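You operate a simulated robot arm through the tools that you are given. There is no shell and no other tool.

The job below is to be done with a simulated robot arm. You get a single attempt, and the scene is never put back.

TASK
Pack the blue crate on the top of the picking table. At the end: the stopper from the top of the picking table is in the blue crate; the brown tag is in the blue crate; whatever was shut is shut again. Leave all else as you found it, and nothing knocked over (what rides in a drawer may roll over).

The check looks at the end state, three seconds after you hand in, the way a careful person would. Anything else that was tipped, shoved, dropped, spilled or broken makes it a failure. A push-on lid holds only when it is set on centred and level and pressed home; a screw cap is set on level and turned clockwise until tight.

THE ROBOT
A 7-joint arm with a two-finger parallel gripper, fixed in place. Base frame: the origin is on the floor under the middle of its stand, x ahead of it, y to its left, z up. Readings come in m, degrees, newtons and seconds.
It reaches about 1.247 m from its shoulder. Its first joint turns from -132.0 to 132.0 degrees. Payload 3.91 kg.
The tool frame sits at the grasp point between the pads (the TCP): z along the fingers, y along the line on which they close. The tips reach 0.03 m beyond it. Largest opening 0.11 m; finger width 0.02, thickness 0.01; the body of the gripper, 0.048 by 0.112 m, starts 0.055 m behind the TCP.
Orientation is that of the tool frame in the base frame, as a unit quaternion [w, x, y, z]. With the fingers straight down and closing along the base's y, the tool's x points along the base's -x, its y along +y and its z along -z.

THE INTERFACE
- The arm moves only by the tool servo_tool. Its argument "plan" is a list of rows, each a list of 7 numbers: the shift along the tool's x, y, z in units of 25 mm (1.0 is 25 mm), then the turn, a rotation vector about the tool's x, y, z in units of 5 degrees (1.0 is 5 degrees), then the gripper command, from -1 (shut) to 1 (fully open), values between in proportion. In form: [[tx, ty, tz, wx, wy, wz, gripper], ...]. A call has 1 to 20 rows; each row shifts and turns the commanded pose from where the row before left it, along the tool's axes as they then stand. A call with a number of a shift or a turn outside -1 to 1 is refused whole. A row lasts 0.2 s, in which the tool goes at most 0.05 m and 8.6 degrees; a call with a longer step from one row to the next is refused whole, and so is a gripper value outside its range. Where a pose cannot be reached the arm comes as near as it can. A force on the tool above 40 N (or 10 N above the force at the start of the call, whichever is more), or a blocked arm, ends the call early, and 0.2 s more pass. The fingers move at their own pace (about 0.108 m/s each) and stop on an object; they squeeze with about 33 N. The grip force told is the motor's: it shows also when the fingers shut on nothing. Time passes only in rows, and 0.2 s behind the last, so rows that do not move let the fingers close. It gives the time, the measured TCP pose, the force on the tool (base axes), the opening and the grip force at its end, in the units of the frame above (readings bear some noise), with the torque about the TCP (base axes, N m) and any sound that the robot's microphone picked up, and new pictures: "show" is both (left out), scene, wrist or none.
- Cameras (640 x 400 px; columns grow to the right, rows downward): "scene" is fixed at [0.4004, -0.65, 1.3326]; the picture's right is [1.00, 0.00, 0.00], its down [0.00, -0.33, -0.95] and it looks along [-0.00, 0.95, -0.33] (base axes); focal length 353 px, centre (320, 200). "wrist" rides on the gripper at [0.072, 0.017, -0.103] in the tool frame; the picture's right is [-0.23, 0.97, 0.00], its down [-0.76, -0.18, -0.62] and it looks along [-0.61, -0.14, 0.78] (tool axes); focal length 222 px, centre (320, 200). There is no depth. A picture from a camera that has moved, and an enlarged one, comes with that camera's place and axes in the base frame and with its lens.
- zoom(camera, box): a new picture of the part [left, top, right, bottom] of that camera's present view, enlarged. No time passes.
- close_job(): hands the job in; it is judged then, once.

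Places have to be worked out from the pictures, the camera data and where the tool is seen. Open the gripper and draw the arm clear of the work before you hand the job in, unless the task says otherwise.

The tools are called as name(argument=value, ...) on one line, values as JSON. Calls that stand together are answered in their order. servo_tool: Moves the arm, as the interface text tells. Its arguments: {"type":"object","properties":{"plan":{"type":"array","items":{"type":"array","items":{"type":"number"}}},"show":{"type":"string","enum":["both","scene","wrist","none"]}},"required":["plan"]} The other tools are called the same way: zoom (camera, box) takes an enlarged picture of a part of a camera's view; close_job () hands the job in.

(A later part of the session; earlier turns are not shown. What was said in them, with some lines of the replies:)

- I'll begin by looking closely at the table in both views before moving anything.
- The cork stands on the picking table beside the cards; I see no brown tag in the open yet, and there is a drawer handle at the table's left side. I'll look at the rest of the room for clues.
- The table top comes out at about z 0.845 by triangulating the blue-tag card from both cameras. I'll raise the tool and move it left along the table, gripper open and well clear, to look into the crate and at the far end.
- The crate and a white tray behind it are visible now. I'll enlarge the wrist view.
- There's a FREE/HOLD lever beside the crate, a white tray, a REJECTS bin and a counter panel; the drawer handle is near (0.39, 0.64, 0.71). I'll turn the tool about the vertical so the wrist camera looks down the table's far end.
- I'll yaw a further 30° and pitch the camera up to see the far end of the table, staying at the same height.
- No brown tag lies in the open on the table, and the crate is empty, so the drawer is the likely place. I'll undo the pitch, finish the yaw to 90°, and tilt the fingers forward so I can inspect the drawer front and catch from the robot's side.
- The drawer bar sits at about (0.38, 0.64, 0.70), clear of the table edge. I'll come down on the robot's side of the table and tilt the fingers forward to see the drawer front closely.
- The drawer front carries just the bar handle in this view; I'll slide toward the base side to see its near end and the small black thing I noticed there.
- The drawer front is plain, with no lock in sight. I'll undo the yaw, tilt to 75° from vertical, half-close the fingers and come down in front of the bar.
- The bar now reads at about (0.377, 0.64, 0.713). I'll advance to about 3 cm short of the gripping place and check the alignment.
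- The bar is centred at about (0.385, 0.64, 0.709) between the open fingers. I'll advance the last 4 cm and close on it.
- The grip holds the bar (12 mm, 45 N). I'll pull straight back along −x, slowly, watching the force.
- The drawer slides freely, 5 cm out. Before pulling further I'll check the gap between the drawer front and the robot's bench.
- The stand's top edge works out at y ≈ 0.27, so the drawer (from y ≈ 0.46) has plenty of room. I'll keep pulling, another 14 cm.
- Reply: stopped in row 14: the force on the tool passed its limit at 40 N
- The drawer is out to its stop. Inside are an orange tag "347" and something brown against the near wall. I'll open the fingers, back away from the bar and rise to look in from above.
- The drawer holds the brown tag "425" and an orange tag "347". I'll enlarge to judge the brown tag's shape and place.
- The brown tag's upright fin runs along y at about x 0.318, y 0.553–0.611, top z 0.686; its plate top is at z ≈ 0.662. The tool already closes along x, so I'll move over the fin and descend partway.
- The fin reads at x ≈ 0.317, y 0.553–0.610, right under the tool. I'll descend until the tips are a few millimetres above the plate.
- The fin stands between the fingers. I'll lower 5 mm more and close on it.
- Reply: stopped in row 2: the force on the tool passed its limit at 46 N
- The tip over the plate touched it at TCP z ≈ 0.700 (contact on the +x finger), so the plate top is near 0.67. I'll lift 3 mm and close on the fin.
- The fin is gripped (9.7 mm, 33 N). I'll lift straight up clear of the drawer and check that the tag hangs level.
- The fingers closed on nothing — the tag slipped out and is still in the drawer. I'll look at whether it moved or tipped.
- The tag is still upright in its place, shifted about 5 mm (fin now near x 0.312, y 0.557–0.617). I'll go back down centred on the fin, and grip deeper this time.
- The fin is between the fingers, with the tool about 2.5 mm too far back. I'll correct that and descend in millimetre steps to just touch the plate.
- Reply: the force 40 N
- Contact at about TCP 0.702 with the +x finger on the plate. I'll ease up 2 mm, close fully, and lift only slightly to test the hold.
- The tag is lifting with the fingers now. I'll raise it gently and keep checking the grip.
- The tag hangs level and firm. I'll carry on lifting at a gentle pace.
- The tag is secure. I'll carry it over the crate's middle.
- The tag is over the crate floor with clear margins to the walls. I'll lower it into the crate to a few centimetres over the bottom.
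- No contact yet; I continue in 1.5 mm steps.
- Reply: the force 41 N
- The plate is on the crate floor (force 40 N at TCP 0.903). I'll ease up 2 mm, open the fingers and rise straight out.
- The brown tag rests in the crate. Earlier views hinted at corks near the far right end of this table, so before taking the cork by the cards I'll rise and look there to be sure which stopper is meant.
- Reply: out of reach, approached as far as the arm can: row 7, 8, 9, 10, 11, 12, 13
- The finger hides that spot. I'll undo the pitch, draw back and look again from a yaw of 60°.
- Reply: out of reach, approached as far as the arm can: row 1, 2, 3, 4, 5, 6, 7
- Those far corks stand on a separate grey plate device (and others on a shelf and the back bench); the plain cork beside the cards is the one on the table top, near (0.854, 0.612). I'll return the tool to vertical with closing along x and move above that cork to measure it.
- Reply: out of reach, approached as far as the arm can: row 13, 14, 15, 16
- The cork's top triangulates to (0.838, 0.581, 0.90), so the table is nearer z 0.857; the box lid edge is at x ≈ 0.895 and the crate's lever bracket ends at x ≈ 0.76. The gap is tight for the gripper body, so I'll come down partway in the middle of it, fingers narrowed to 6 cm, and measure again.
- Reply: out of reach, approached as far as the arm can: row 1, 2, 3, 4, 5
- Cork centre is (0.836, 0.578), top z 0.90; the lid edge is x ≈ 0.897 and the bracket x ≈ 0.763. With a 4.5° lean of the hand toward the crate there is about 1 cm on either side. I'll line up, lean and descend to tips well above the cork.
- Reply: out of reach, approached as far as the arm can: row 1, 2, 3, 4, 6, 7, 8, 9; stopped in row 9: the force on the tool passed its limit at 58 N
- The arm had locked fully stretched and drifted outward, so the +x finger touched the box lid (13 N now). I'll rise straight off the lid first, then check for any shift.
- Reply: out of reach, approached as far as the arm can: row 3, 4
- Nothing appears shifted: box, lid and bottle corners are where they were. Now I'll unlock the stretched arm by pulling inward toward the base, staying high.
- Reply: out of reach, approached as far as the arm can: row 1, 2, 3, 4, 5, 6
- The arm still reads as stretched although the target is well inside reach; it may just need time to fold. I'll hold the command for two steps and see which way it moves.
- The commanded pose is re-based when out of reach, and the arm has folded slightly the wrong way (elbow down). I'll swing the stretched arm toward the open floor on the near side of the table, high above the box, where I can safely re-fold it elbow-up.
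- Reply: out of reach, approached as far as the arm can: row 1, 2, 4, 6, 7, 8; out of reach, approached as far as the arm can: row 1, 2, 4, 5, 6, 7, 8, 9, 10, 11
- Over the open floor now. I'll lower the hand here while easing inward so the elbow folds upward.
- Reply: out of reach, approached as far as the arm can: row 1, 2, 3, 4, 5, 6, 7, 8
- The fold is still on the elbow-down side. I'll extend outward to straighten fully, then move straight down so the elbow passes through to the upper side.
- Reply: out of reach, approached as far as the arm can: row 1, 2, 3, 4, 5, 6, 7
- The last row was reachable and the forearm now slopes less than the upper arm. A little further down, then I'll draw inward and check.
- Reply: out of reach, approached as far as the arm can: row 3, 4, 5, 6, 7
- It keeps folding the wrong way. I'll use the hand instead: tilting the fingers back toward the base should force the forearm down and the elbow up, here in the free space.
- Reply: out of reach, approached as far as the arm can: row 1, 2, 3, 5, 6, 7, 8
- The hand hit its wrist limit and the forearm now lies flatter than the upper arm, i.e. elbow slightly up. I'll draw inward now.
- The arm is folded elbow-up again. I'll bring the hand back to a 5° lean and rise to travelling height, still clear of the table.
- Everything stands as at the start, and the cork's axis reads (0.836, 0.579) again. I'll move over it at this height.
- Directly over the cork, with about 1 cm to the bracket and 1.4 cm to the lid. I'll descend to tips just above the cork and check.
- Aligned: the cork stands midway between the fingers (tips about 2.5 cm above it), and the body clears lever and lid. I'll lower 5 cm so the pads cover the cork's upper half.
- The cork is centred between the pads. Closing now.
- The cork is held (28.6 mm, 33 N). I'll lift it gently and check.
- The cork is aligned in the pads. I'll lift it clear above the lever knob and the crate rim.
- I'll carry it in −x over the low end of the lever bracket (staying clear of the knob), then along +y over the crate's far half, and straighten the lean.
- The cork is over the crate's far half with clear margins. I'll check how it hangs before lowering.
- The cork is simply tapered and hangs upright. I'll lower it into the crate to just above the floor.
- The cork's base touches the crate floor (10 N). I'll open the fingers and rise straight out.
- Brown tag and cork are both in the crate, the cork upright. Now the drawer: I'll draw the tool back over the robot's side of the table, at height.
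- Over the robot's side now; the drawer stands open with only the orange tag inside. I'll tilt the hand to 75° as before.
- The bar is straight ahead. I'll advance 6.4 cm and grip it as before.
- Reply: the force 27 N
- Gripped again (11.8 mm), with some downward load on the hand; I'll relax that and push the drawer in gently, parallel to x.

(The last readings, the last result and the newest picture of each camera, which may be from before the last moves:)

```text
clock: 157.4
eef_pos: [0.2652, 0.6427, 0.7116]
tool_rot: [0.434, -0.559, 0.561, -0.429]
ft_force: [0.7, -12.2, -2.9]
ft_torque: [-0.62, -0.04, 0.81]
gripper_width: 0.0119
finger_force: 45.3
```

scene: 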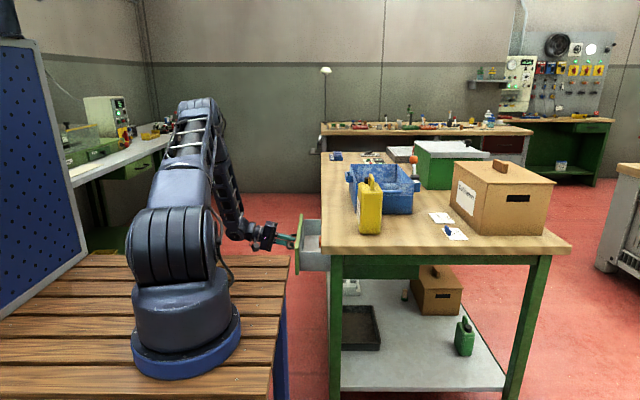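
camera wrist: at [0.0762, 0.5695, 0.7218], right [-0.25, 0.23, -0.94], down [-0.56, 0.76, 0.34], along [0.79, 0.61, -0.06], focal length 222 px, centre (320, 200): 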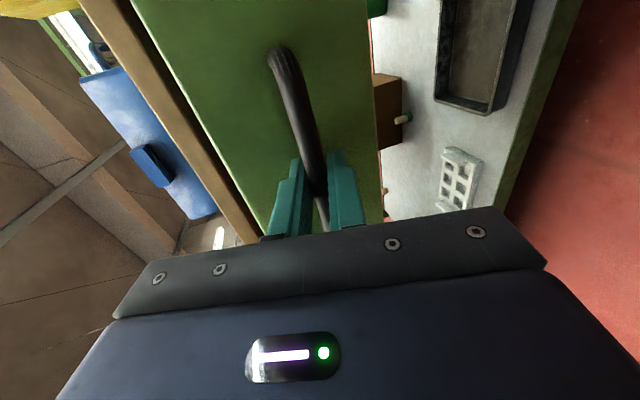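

servo_tool(plan=[[0.03, -0.1, 0.386, 0, 0, 0, -1], [0, -0.1, 0.386, 0, 0, 0, -1], [0, -0.1, 0.386, 0, 0, 0, -1], [0, -0.1, 0.386, 0, 0, 0, -1], [0, -0.1, 0.386, 0, 0, 0, -1], [0, -0.1, 0.386, 0, 0, 0, -1], [0, -0.1, 0.386, 0, 0, 0, -1], [0, -0.1, 0.386, 0, 0, 0, -1], [0, -0.1, 0.386, 0, 0, 0, -1], [0, -0.06, 0.23, 0, 0, 0, -1]], show="scene")

zoom(camera="scene", box=[250, 190, 370, 280])

```text
clock: 159.6
eef_pos: [0.3617, 0.6416, 0.7122]
tool_rot: [0.434, -0.559, 0.561, -0.429]
ft_force: [-0.9, 34.0, 11.1]
ft_torque: [-0.73, -0.06, 0.3]
gripper_width: 0.0117
finger_force: 45.0
```

scene: 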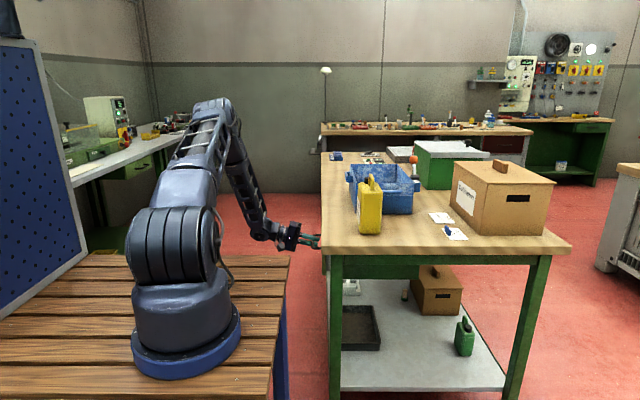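

```text
4.44 times, centred on (310, 235) of scene
camera zoom: at [0.4004, -0.65, 1.3326], right [1.0, 0.0, 0.0], down [0.0, -0.33, -0.95], along [0.0, 0.95, -0.33], focal length 1569 px, centre (364, 44)
```

zoom: 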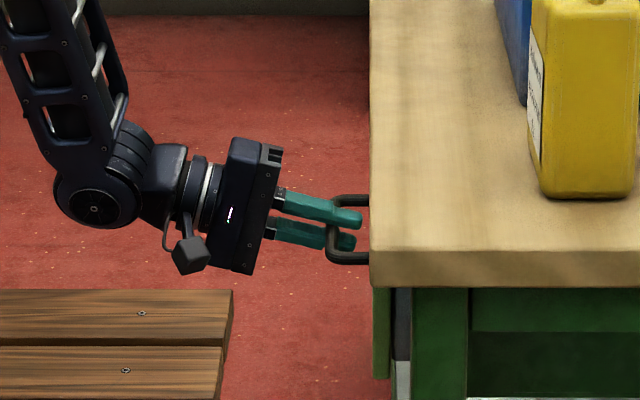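

About 12 mm remain. There is some sideways load (34 N), so I'll relax that first and then push the last bit in small steps.

servo_tool(plan=[[-0.04, 0, 0, 0, 0, 0, -1], [-0.02, -0.03, 0.116, 0, 0, 0, -1], [0, -0.03, 0.116, 0, 0, 0, -1], [0, -0.03, 0.116, 0, 0, 0, -1], [0, -0.03, 0.116, 0, 0, 0, -1]], show="scene")

zoom(camera="scene", box=[250, 190, 370, 280])

```text
clock: 160.8
eef_pos: [0.374, 0.6408, 0.7118]
tool_rot: [0.433, -0.56, 0.561, -0.429]
ft_force: [1.7, 11.0, 21.1]
ft_torque: [-0.99, -0.16, -0.86]
gripper_width: 0.0117
finger_force: 45.0
```

scene: 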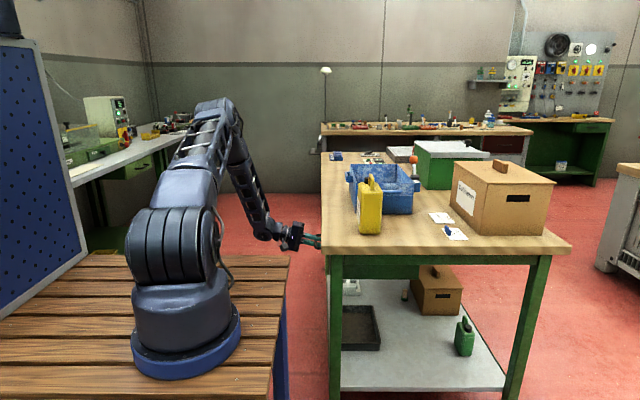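

```text
4.44 times, centred on (310, 235) of scene
camera zoom: at [0.4004, -0.65, 1.3326], right [1.0, 0.0, 0.0], down [0.0, -0.33, -0.95], along [0.0, 0.95, -0.33], focal length 1569 px, centre (364, 44)
```

zoom: 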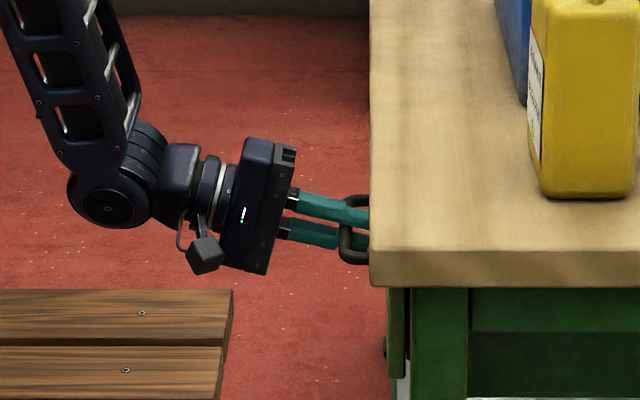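

The handle sits about 4–5 mm further out than it did originally, so I'll push on in 2 mm steps until it seats.

servo_tool(plan=[[0, -0.06, 0.077, 0, 0, 0, -1], [0, -0.02, 0.077, 0, 0, 0, -1], [0, -0.02, 0.077, 0, 0, 0, -1]], show="scene")

zoom(camera="scene", box=[250, 190, 370, 280])

```text
clock: 161.6
eef_pos: [0.3772, 0.6423, 0.7123]
tool_rot: [0.432, -0.56, 0.562, -0.428]
ft_force: [-29.1, -6.4, 17.7]
ft_torque: [-0.78, -0.09, -0.59]
gripper_width: 0.0119
finger_force: 45.2
```

scene: 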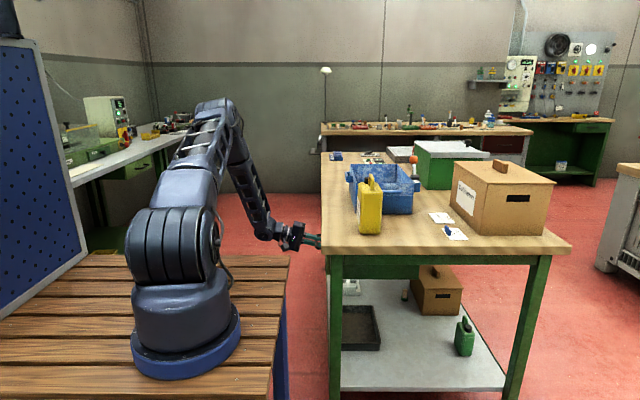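

```text
4.44 times, centred on (310, 235) of scene
camera zoom: at [0.4004, -0.65, 1.3326], right [1.0, 0.0, 0.0], down [0.0, -0.33, -0.95], along [0.0, 0.95, -0.33], focal length 1569 px, centre (364, 44)
```

zoom: 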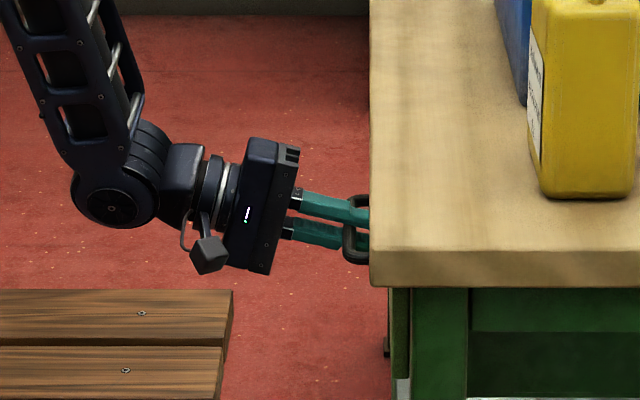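

The x-force has risen to 29 N and the handle is back at its original column: the drawer is seated. I'll ease the push slightly, open the fingers and back away.

servo_tool(plan=[[0, 0.007, -0.03, 0, 0, 0, -1], [0, 0, 0, 0, 0, 0, -0.5], [0, 0, 0, 0, 0, 0, 0], [0, 0, 0, 0, 0, 0, 0], [0, 0, -0.4, 0, 0, 0, 0], [0, 0, -0.7, 0, 0, 0, 0], [0, 0, -1, 0, 0, 0, 0], [0, 0, -1, 0, 0, 0, 0], [0, 0, -1, 0, 0, 0, 0]], show="both")

zoom(camera="scene", box=[250, 190, 370, 280])

zoom(camera="scene", box=[305, 210, 365, 290])

```text
clock: 163.6
eef_pos: [0.2807, 0.6429, 0.7392]
tool_rot: [0.432, -0.56, 0.562, -0.429]
ft_force: [-0.6, 0.3, -0.2]
ft_torque: [-0.02, 0.03, -0.04]
gripper_width: 0.055
finger_force: 0.1
camera wrist: at [0.1758, 0.5713, 0.7486], right [-0.25, 0.23, -0.94], down [-0.56, 0.76, 0.34], along [0.79, 0.61, -0.06], focal length 222 px, centre (320, 200)
```

scene: 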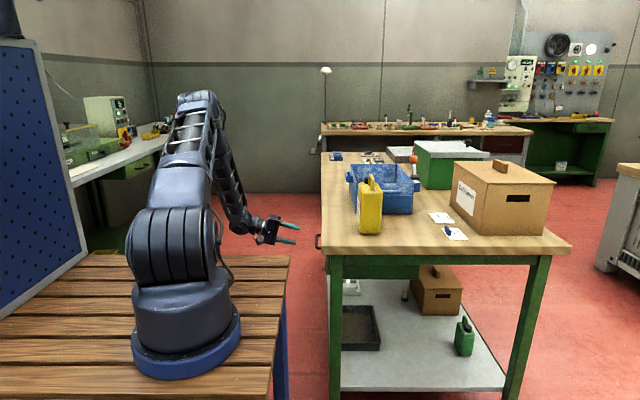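
wrist: 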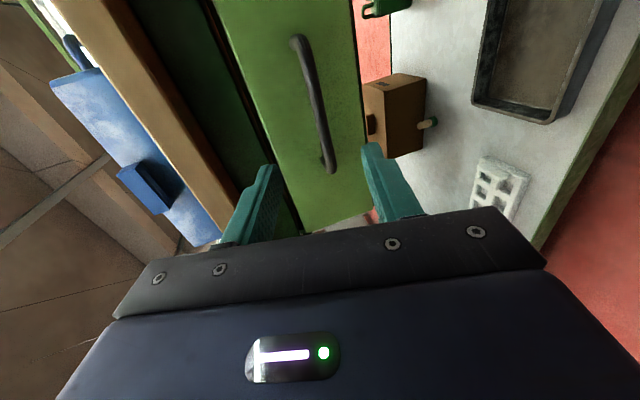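

```text
4.44 times, centred on (310, 235) of scene
camera zoom: at [0.4004, -0.65, 1.3326], right [1.0, 0.0, 0.0], down [0.0, -0.33, -0.95], along [0.0, 0.95, -0.33], focal length 1569 px, centre (364, 44)
```

zoom: 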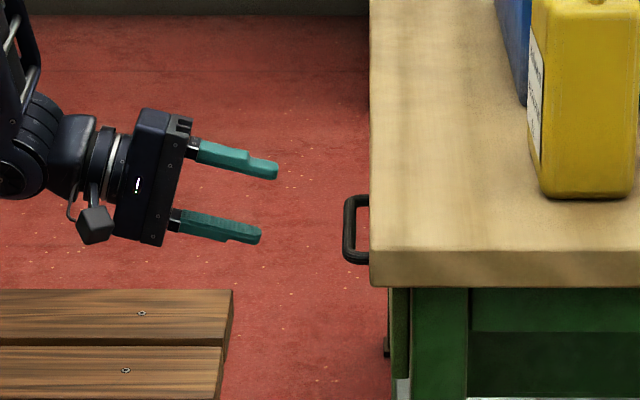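

```text
5.00 times, centred on (335, 250) of scene
camera zoom: at [0.4004, -0.65, 1.3326], right [1.0, 0.0, 0.0], down [0.0, -0.33, -0.95], along [0.0, 0.95, -0.33], focal length 1765 px, centre (245, -50)
```

zoom: 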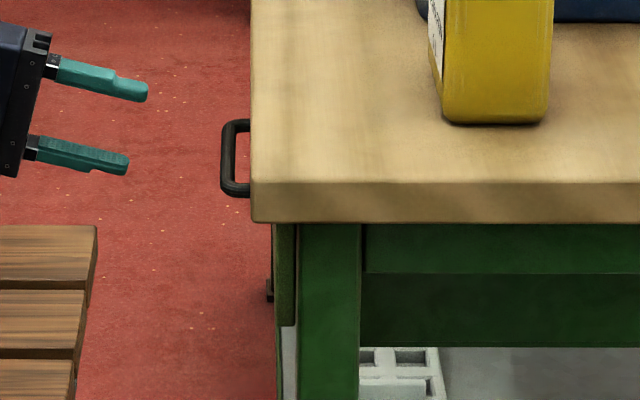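

The drawer looks exactly as at the start. I'll rise clear and bring the hand upright for a last look around.

servo_tool(plan=[[0, -0.966, -0.259, 0, 0, 0, 0], [0, -0.966, -0.259, 0, 0, 0, 0], [0, -0.966, -0.259, 0, 0, 0, 0], [0, -0.966, -0.259, 0, 0, 0, 0], [0, -0.966, -0.259, 0, 0, 0, 0], [0, -0.966, -0.259, 0, 0, 0, 0], [0, -0.966, -0.259, 0, 0, 0, 0], [0, -0.966, -0.259, 0, 0, 0, 0], [0, -0.966, -0.259, 0, 0, 0, 0], [0, -0.966, -0.259, 0, 0, 0, 0], [0, -0.966, -0.259, 0, 0, 0, 0], [0, -0.966, -0.259, 0, 0, 0, 0], [0, -0.966, -0.259, 0, 0, 0, 0], [0, -0.966, -0.259, 0, 0, 0, 0], [0, -0.966, -0.259, 0, 0, 0, 0], [0, -0.966, -0.259, 0, 0, 0, 0], [0, -0.966, -0.259, 0, 0, 0, 0], [0, -0.966, -0.259, 0, 0, 0, 0], [0, -0.966, -0.259, 0, 0, 0, 0], [0, -0.966, -0.259, 0, 0, 0, 1]], show="none")

servo_tool(plan=[[0, 0, 0, -1, 0, 0, 1], [0, 0, 0, -1, 0, 0, 1], [0, 0, 0, -1, 0, 0, 1], [0, 0, 0, -1, 0, 0, 1], [0, 0, 0, -1, 0, 0, 1], [0, 0, 0, -1, 0, 0, 1], [0, 0, 0, -1, 0, 0, 1], [0, 0, 0, -1, 0, 0, 1], [0, 0, 0, -1, 0, 0, 1], [0, 0, 0, -1, 0, 0, 1], [0, 0, 0, -1, 0, 0, 1], [0, 0, 0, -1, 0, 0, 1], [0, 0, 0, -1, 0, 0, 1], [0, 0, 0, -1, 0, 0, 1], [0, 0, 0, -1, 0, 0, 1]], show="both")

zoom(camera="scene", box=[310, 110, 570, 270])

zoom(camera="scene", box=[310, 240, 570, 400])

zoom(camera="wrist", box=[0, 0, 300, 230])

```text
clock: 167.8
eef_pos: [0.2781, 0.6397, 1.2354]
tool_rot: [0.433, -0.559, 0.562, -0.429]
ft_force: [0.1, 0.3, 0.3]
ft_torque: [-0.02, 0.0, -0.03]
gripper_width: 0.1099
finger_force: 0.1
```

```text
clock: 171.0
eef_pos: [0.2777, 0.6389, 1.2377]
tool_rot: [0.001, -0.707, 0.708, 0.001]
ft_force: [-1.2, 0.6, -0.6]
ft_torque: [0.0, -0.02, -0.01]
gripper_width: 0.1099
finger_force: 0.0
camera wrist: at [0.2598, 0.5667, 1.3408], right [-0.97, 0.23, 0.0], down [0.18, 0.76, 0.63], along [0.14, 0.61, -0.78], focal length 222 px, centre (320, 200)
```

scene: 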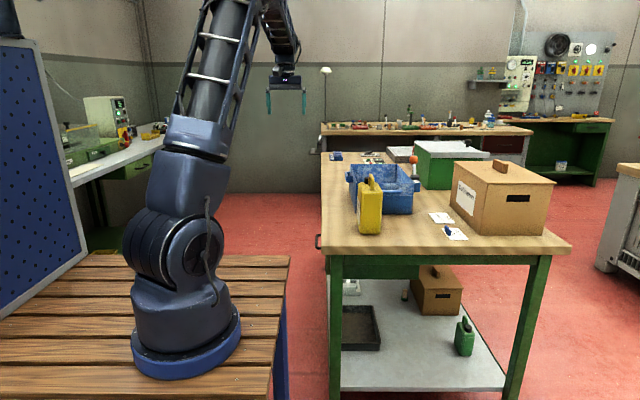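
wrist: 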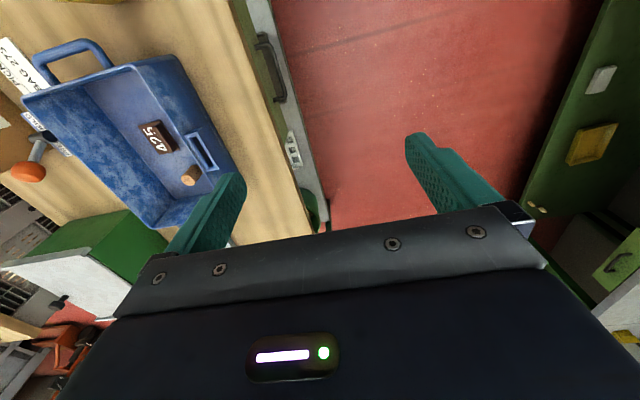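

```text
2.46 times, centred on (440, 190) of scene
camera zoom: at [0.4004, -0.65, 1.3326], right [1.0, 0.0, 0.0], down [0.0, -0.33, -0.95], along [0.0, 0.95, -0.33], focal length 869 px, centre (25, 225)
```

zoom: 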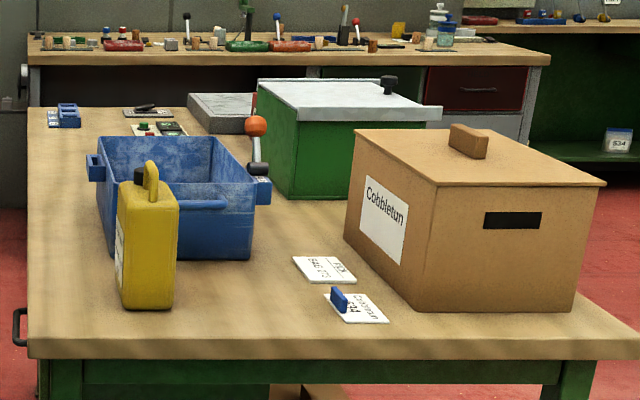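

```text
2.46 times, centred on (440, 320) of scene
camera zoom: at [0.4004, -0.65, 1.3326], right [1.0, 0.0, 0.0], down [0.0, -0.33, -0.95], along [0.0, 0.95, -0.33], focal length 869 px, centre (25, -95)
```

zoom: 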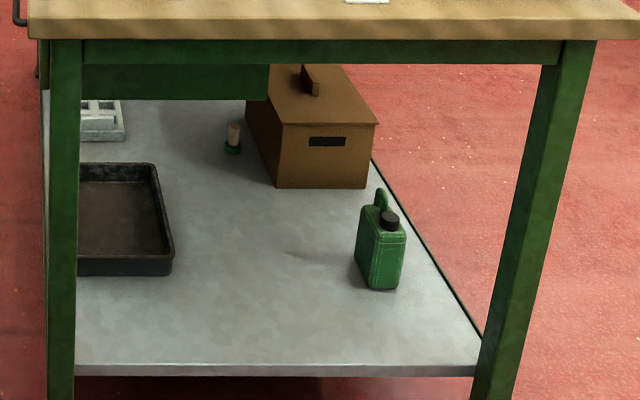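

```text
1.74 times, centred on (150, 115) of wrist
camera zoom: at [0.2598, 0.5667, 1.3408], right [-0.97, 0.23, 0.0], down [0.18, 0.76, 0.63], along [0.14, 0.61, -0.78], focal length 386 px, centre (616, 348)
```

zoom: 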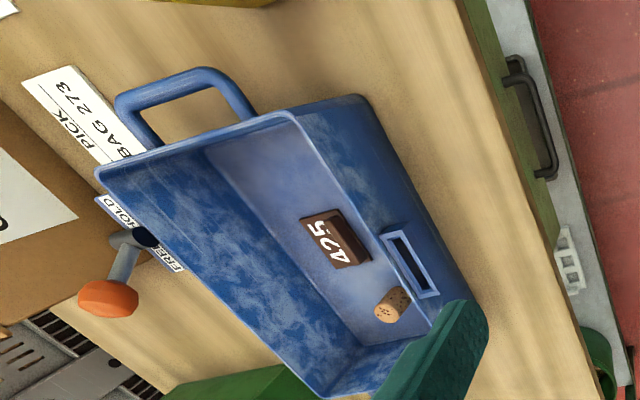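

Every item matches the opening pictures: box, lid, cards, blue tag, bottle, lever and shelf are unmoved, and the drawer is shut. The brown tag 425 and the cork are in the blue crate, and the gripper is open with the arm clear. I'm handing in.

close_job()

```text
The job is handed in.
```

The blue crate is packed: the brown tag (425) and the cork stopper from the table top are both in it, and the job is handed in. The brown tag was in the table's drawer, which I opened to get it and pushed fully shut again.

- **Lid touched:** While I was reaching for the cork, the arm stretched out further than intended and one finger pressed on the lid of the Cobbletun box. The contact was brief, and in the last pictures the box and lid are where they started.
- **First grab slipped:** My first try at the brown tag let it slip back into the drawer. It stayed upright, and the second try held.
- **Which stopper:** I took the plain cork beside the cards to be the one you meant. There are other corks on a grey plate device at the far end of the table, on the lower shelf and on the back bench; I left those alone.

In the final pictures everything else looks as it did at the start. The gripper is open and the arm is clear of the table.
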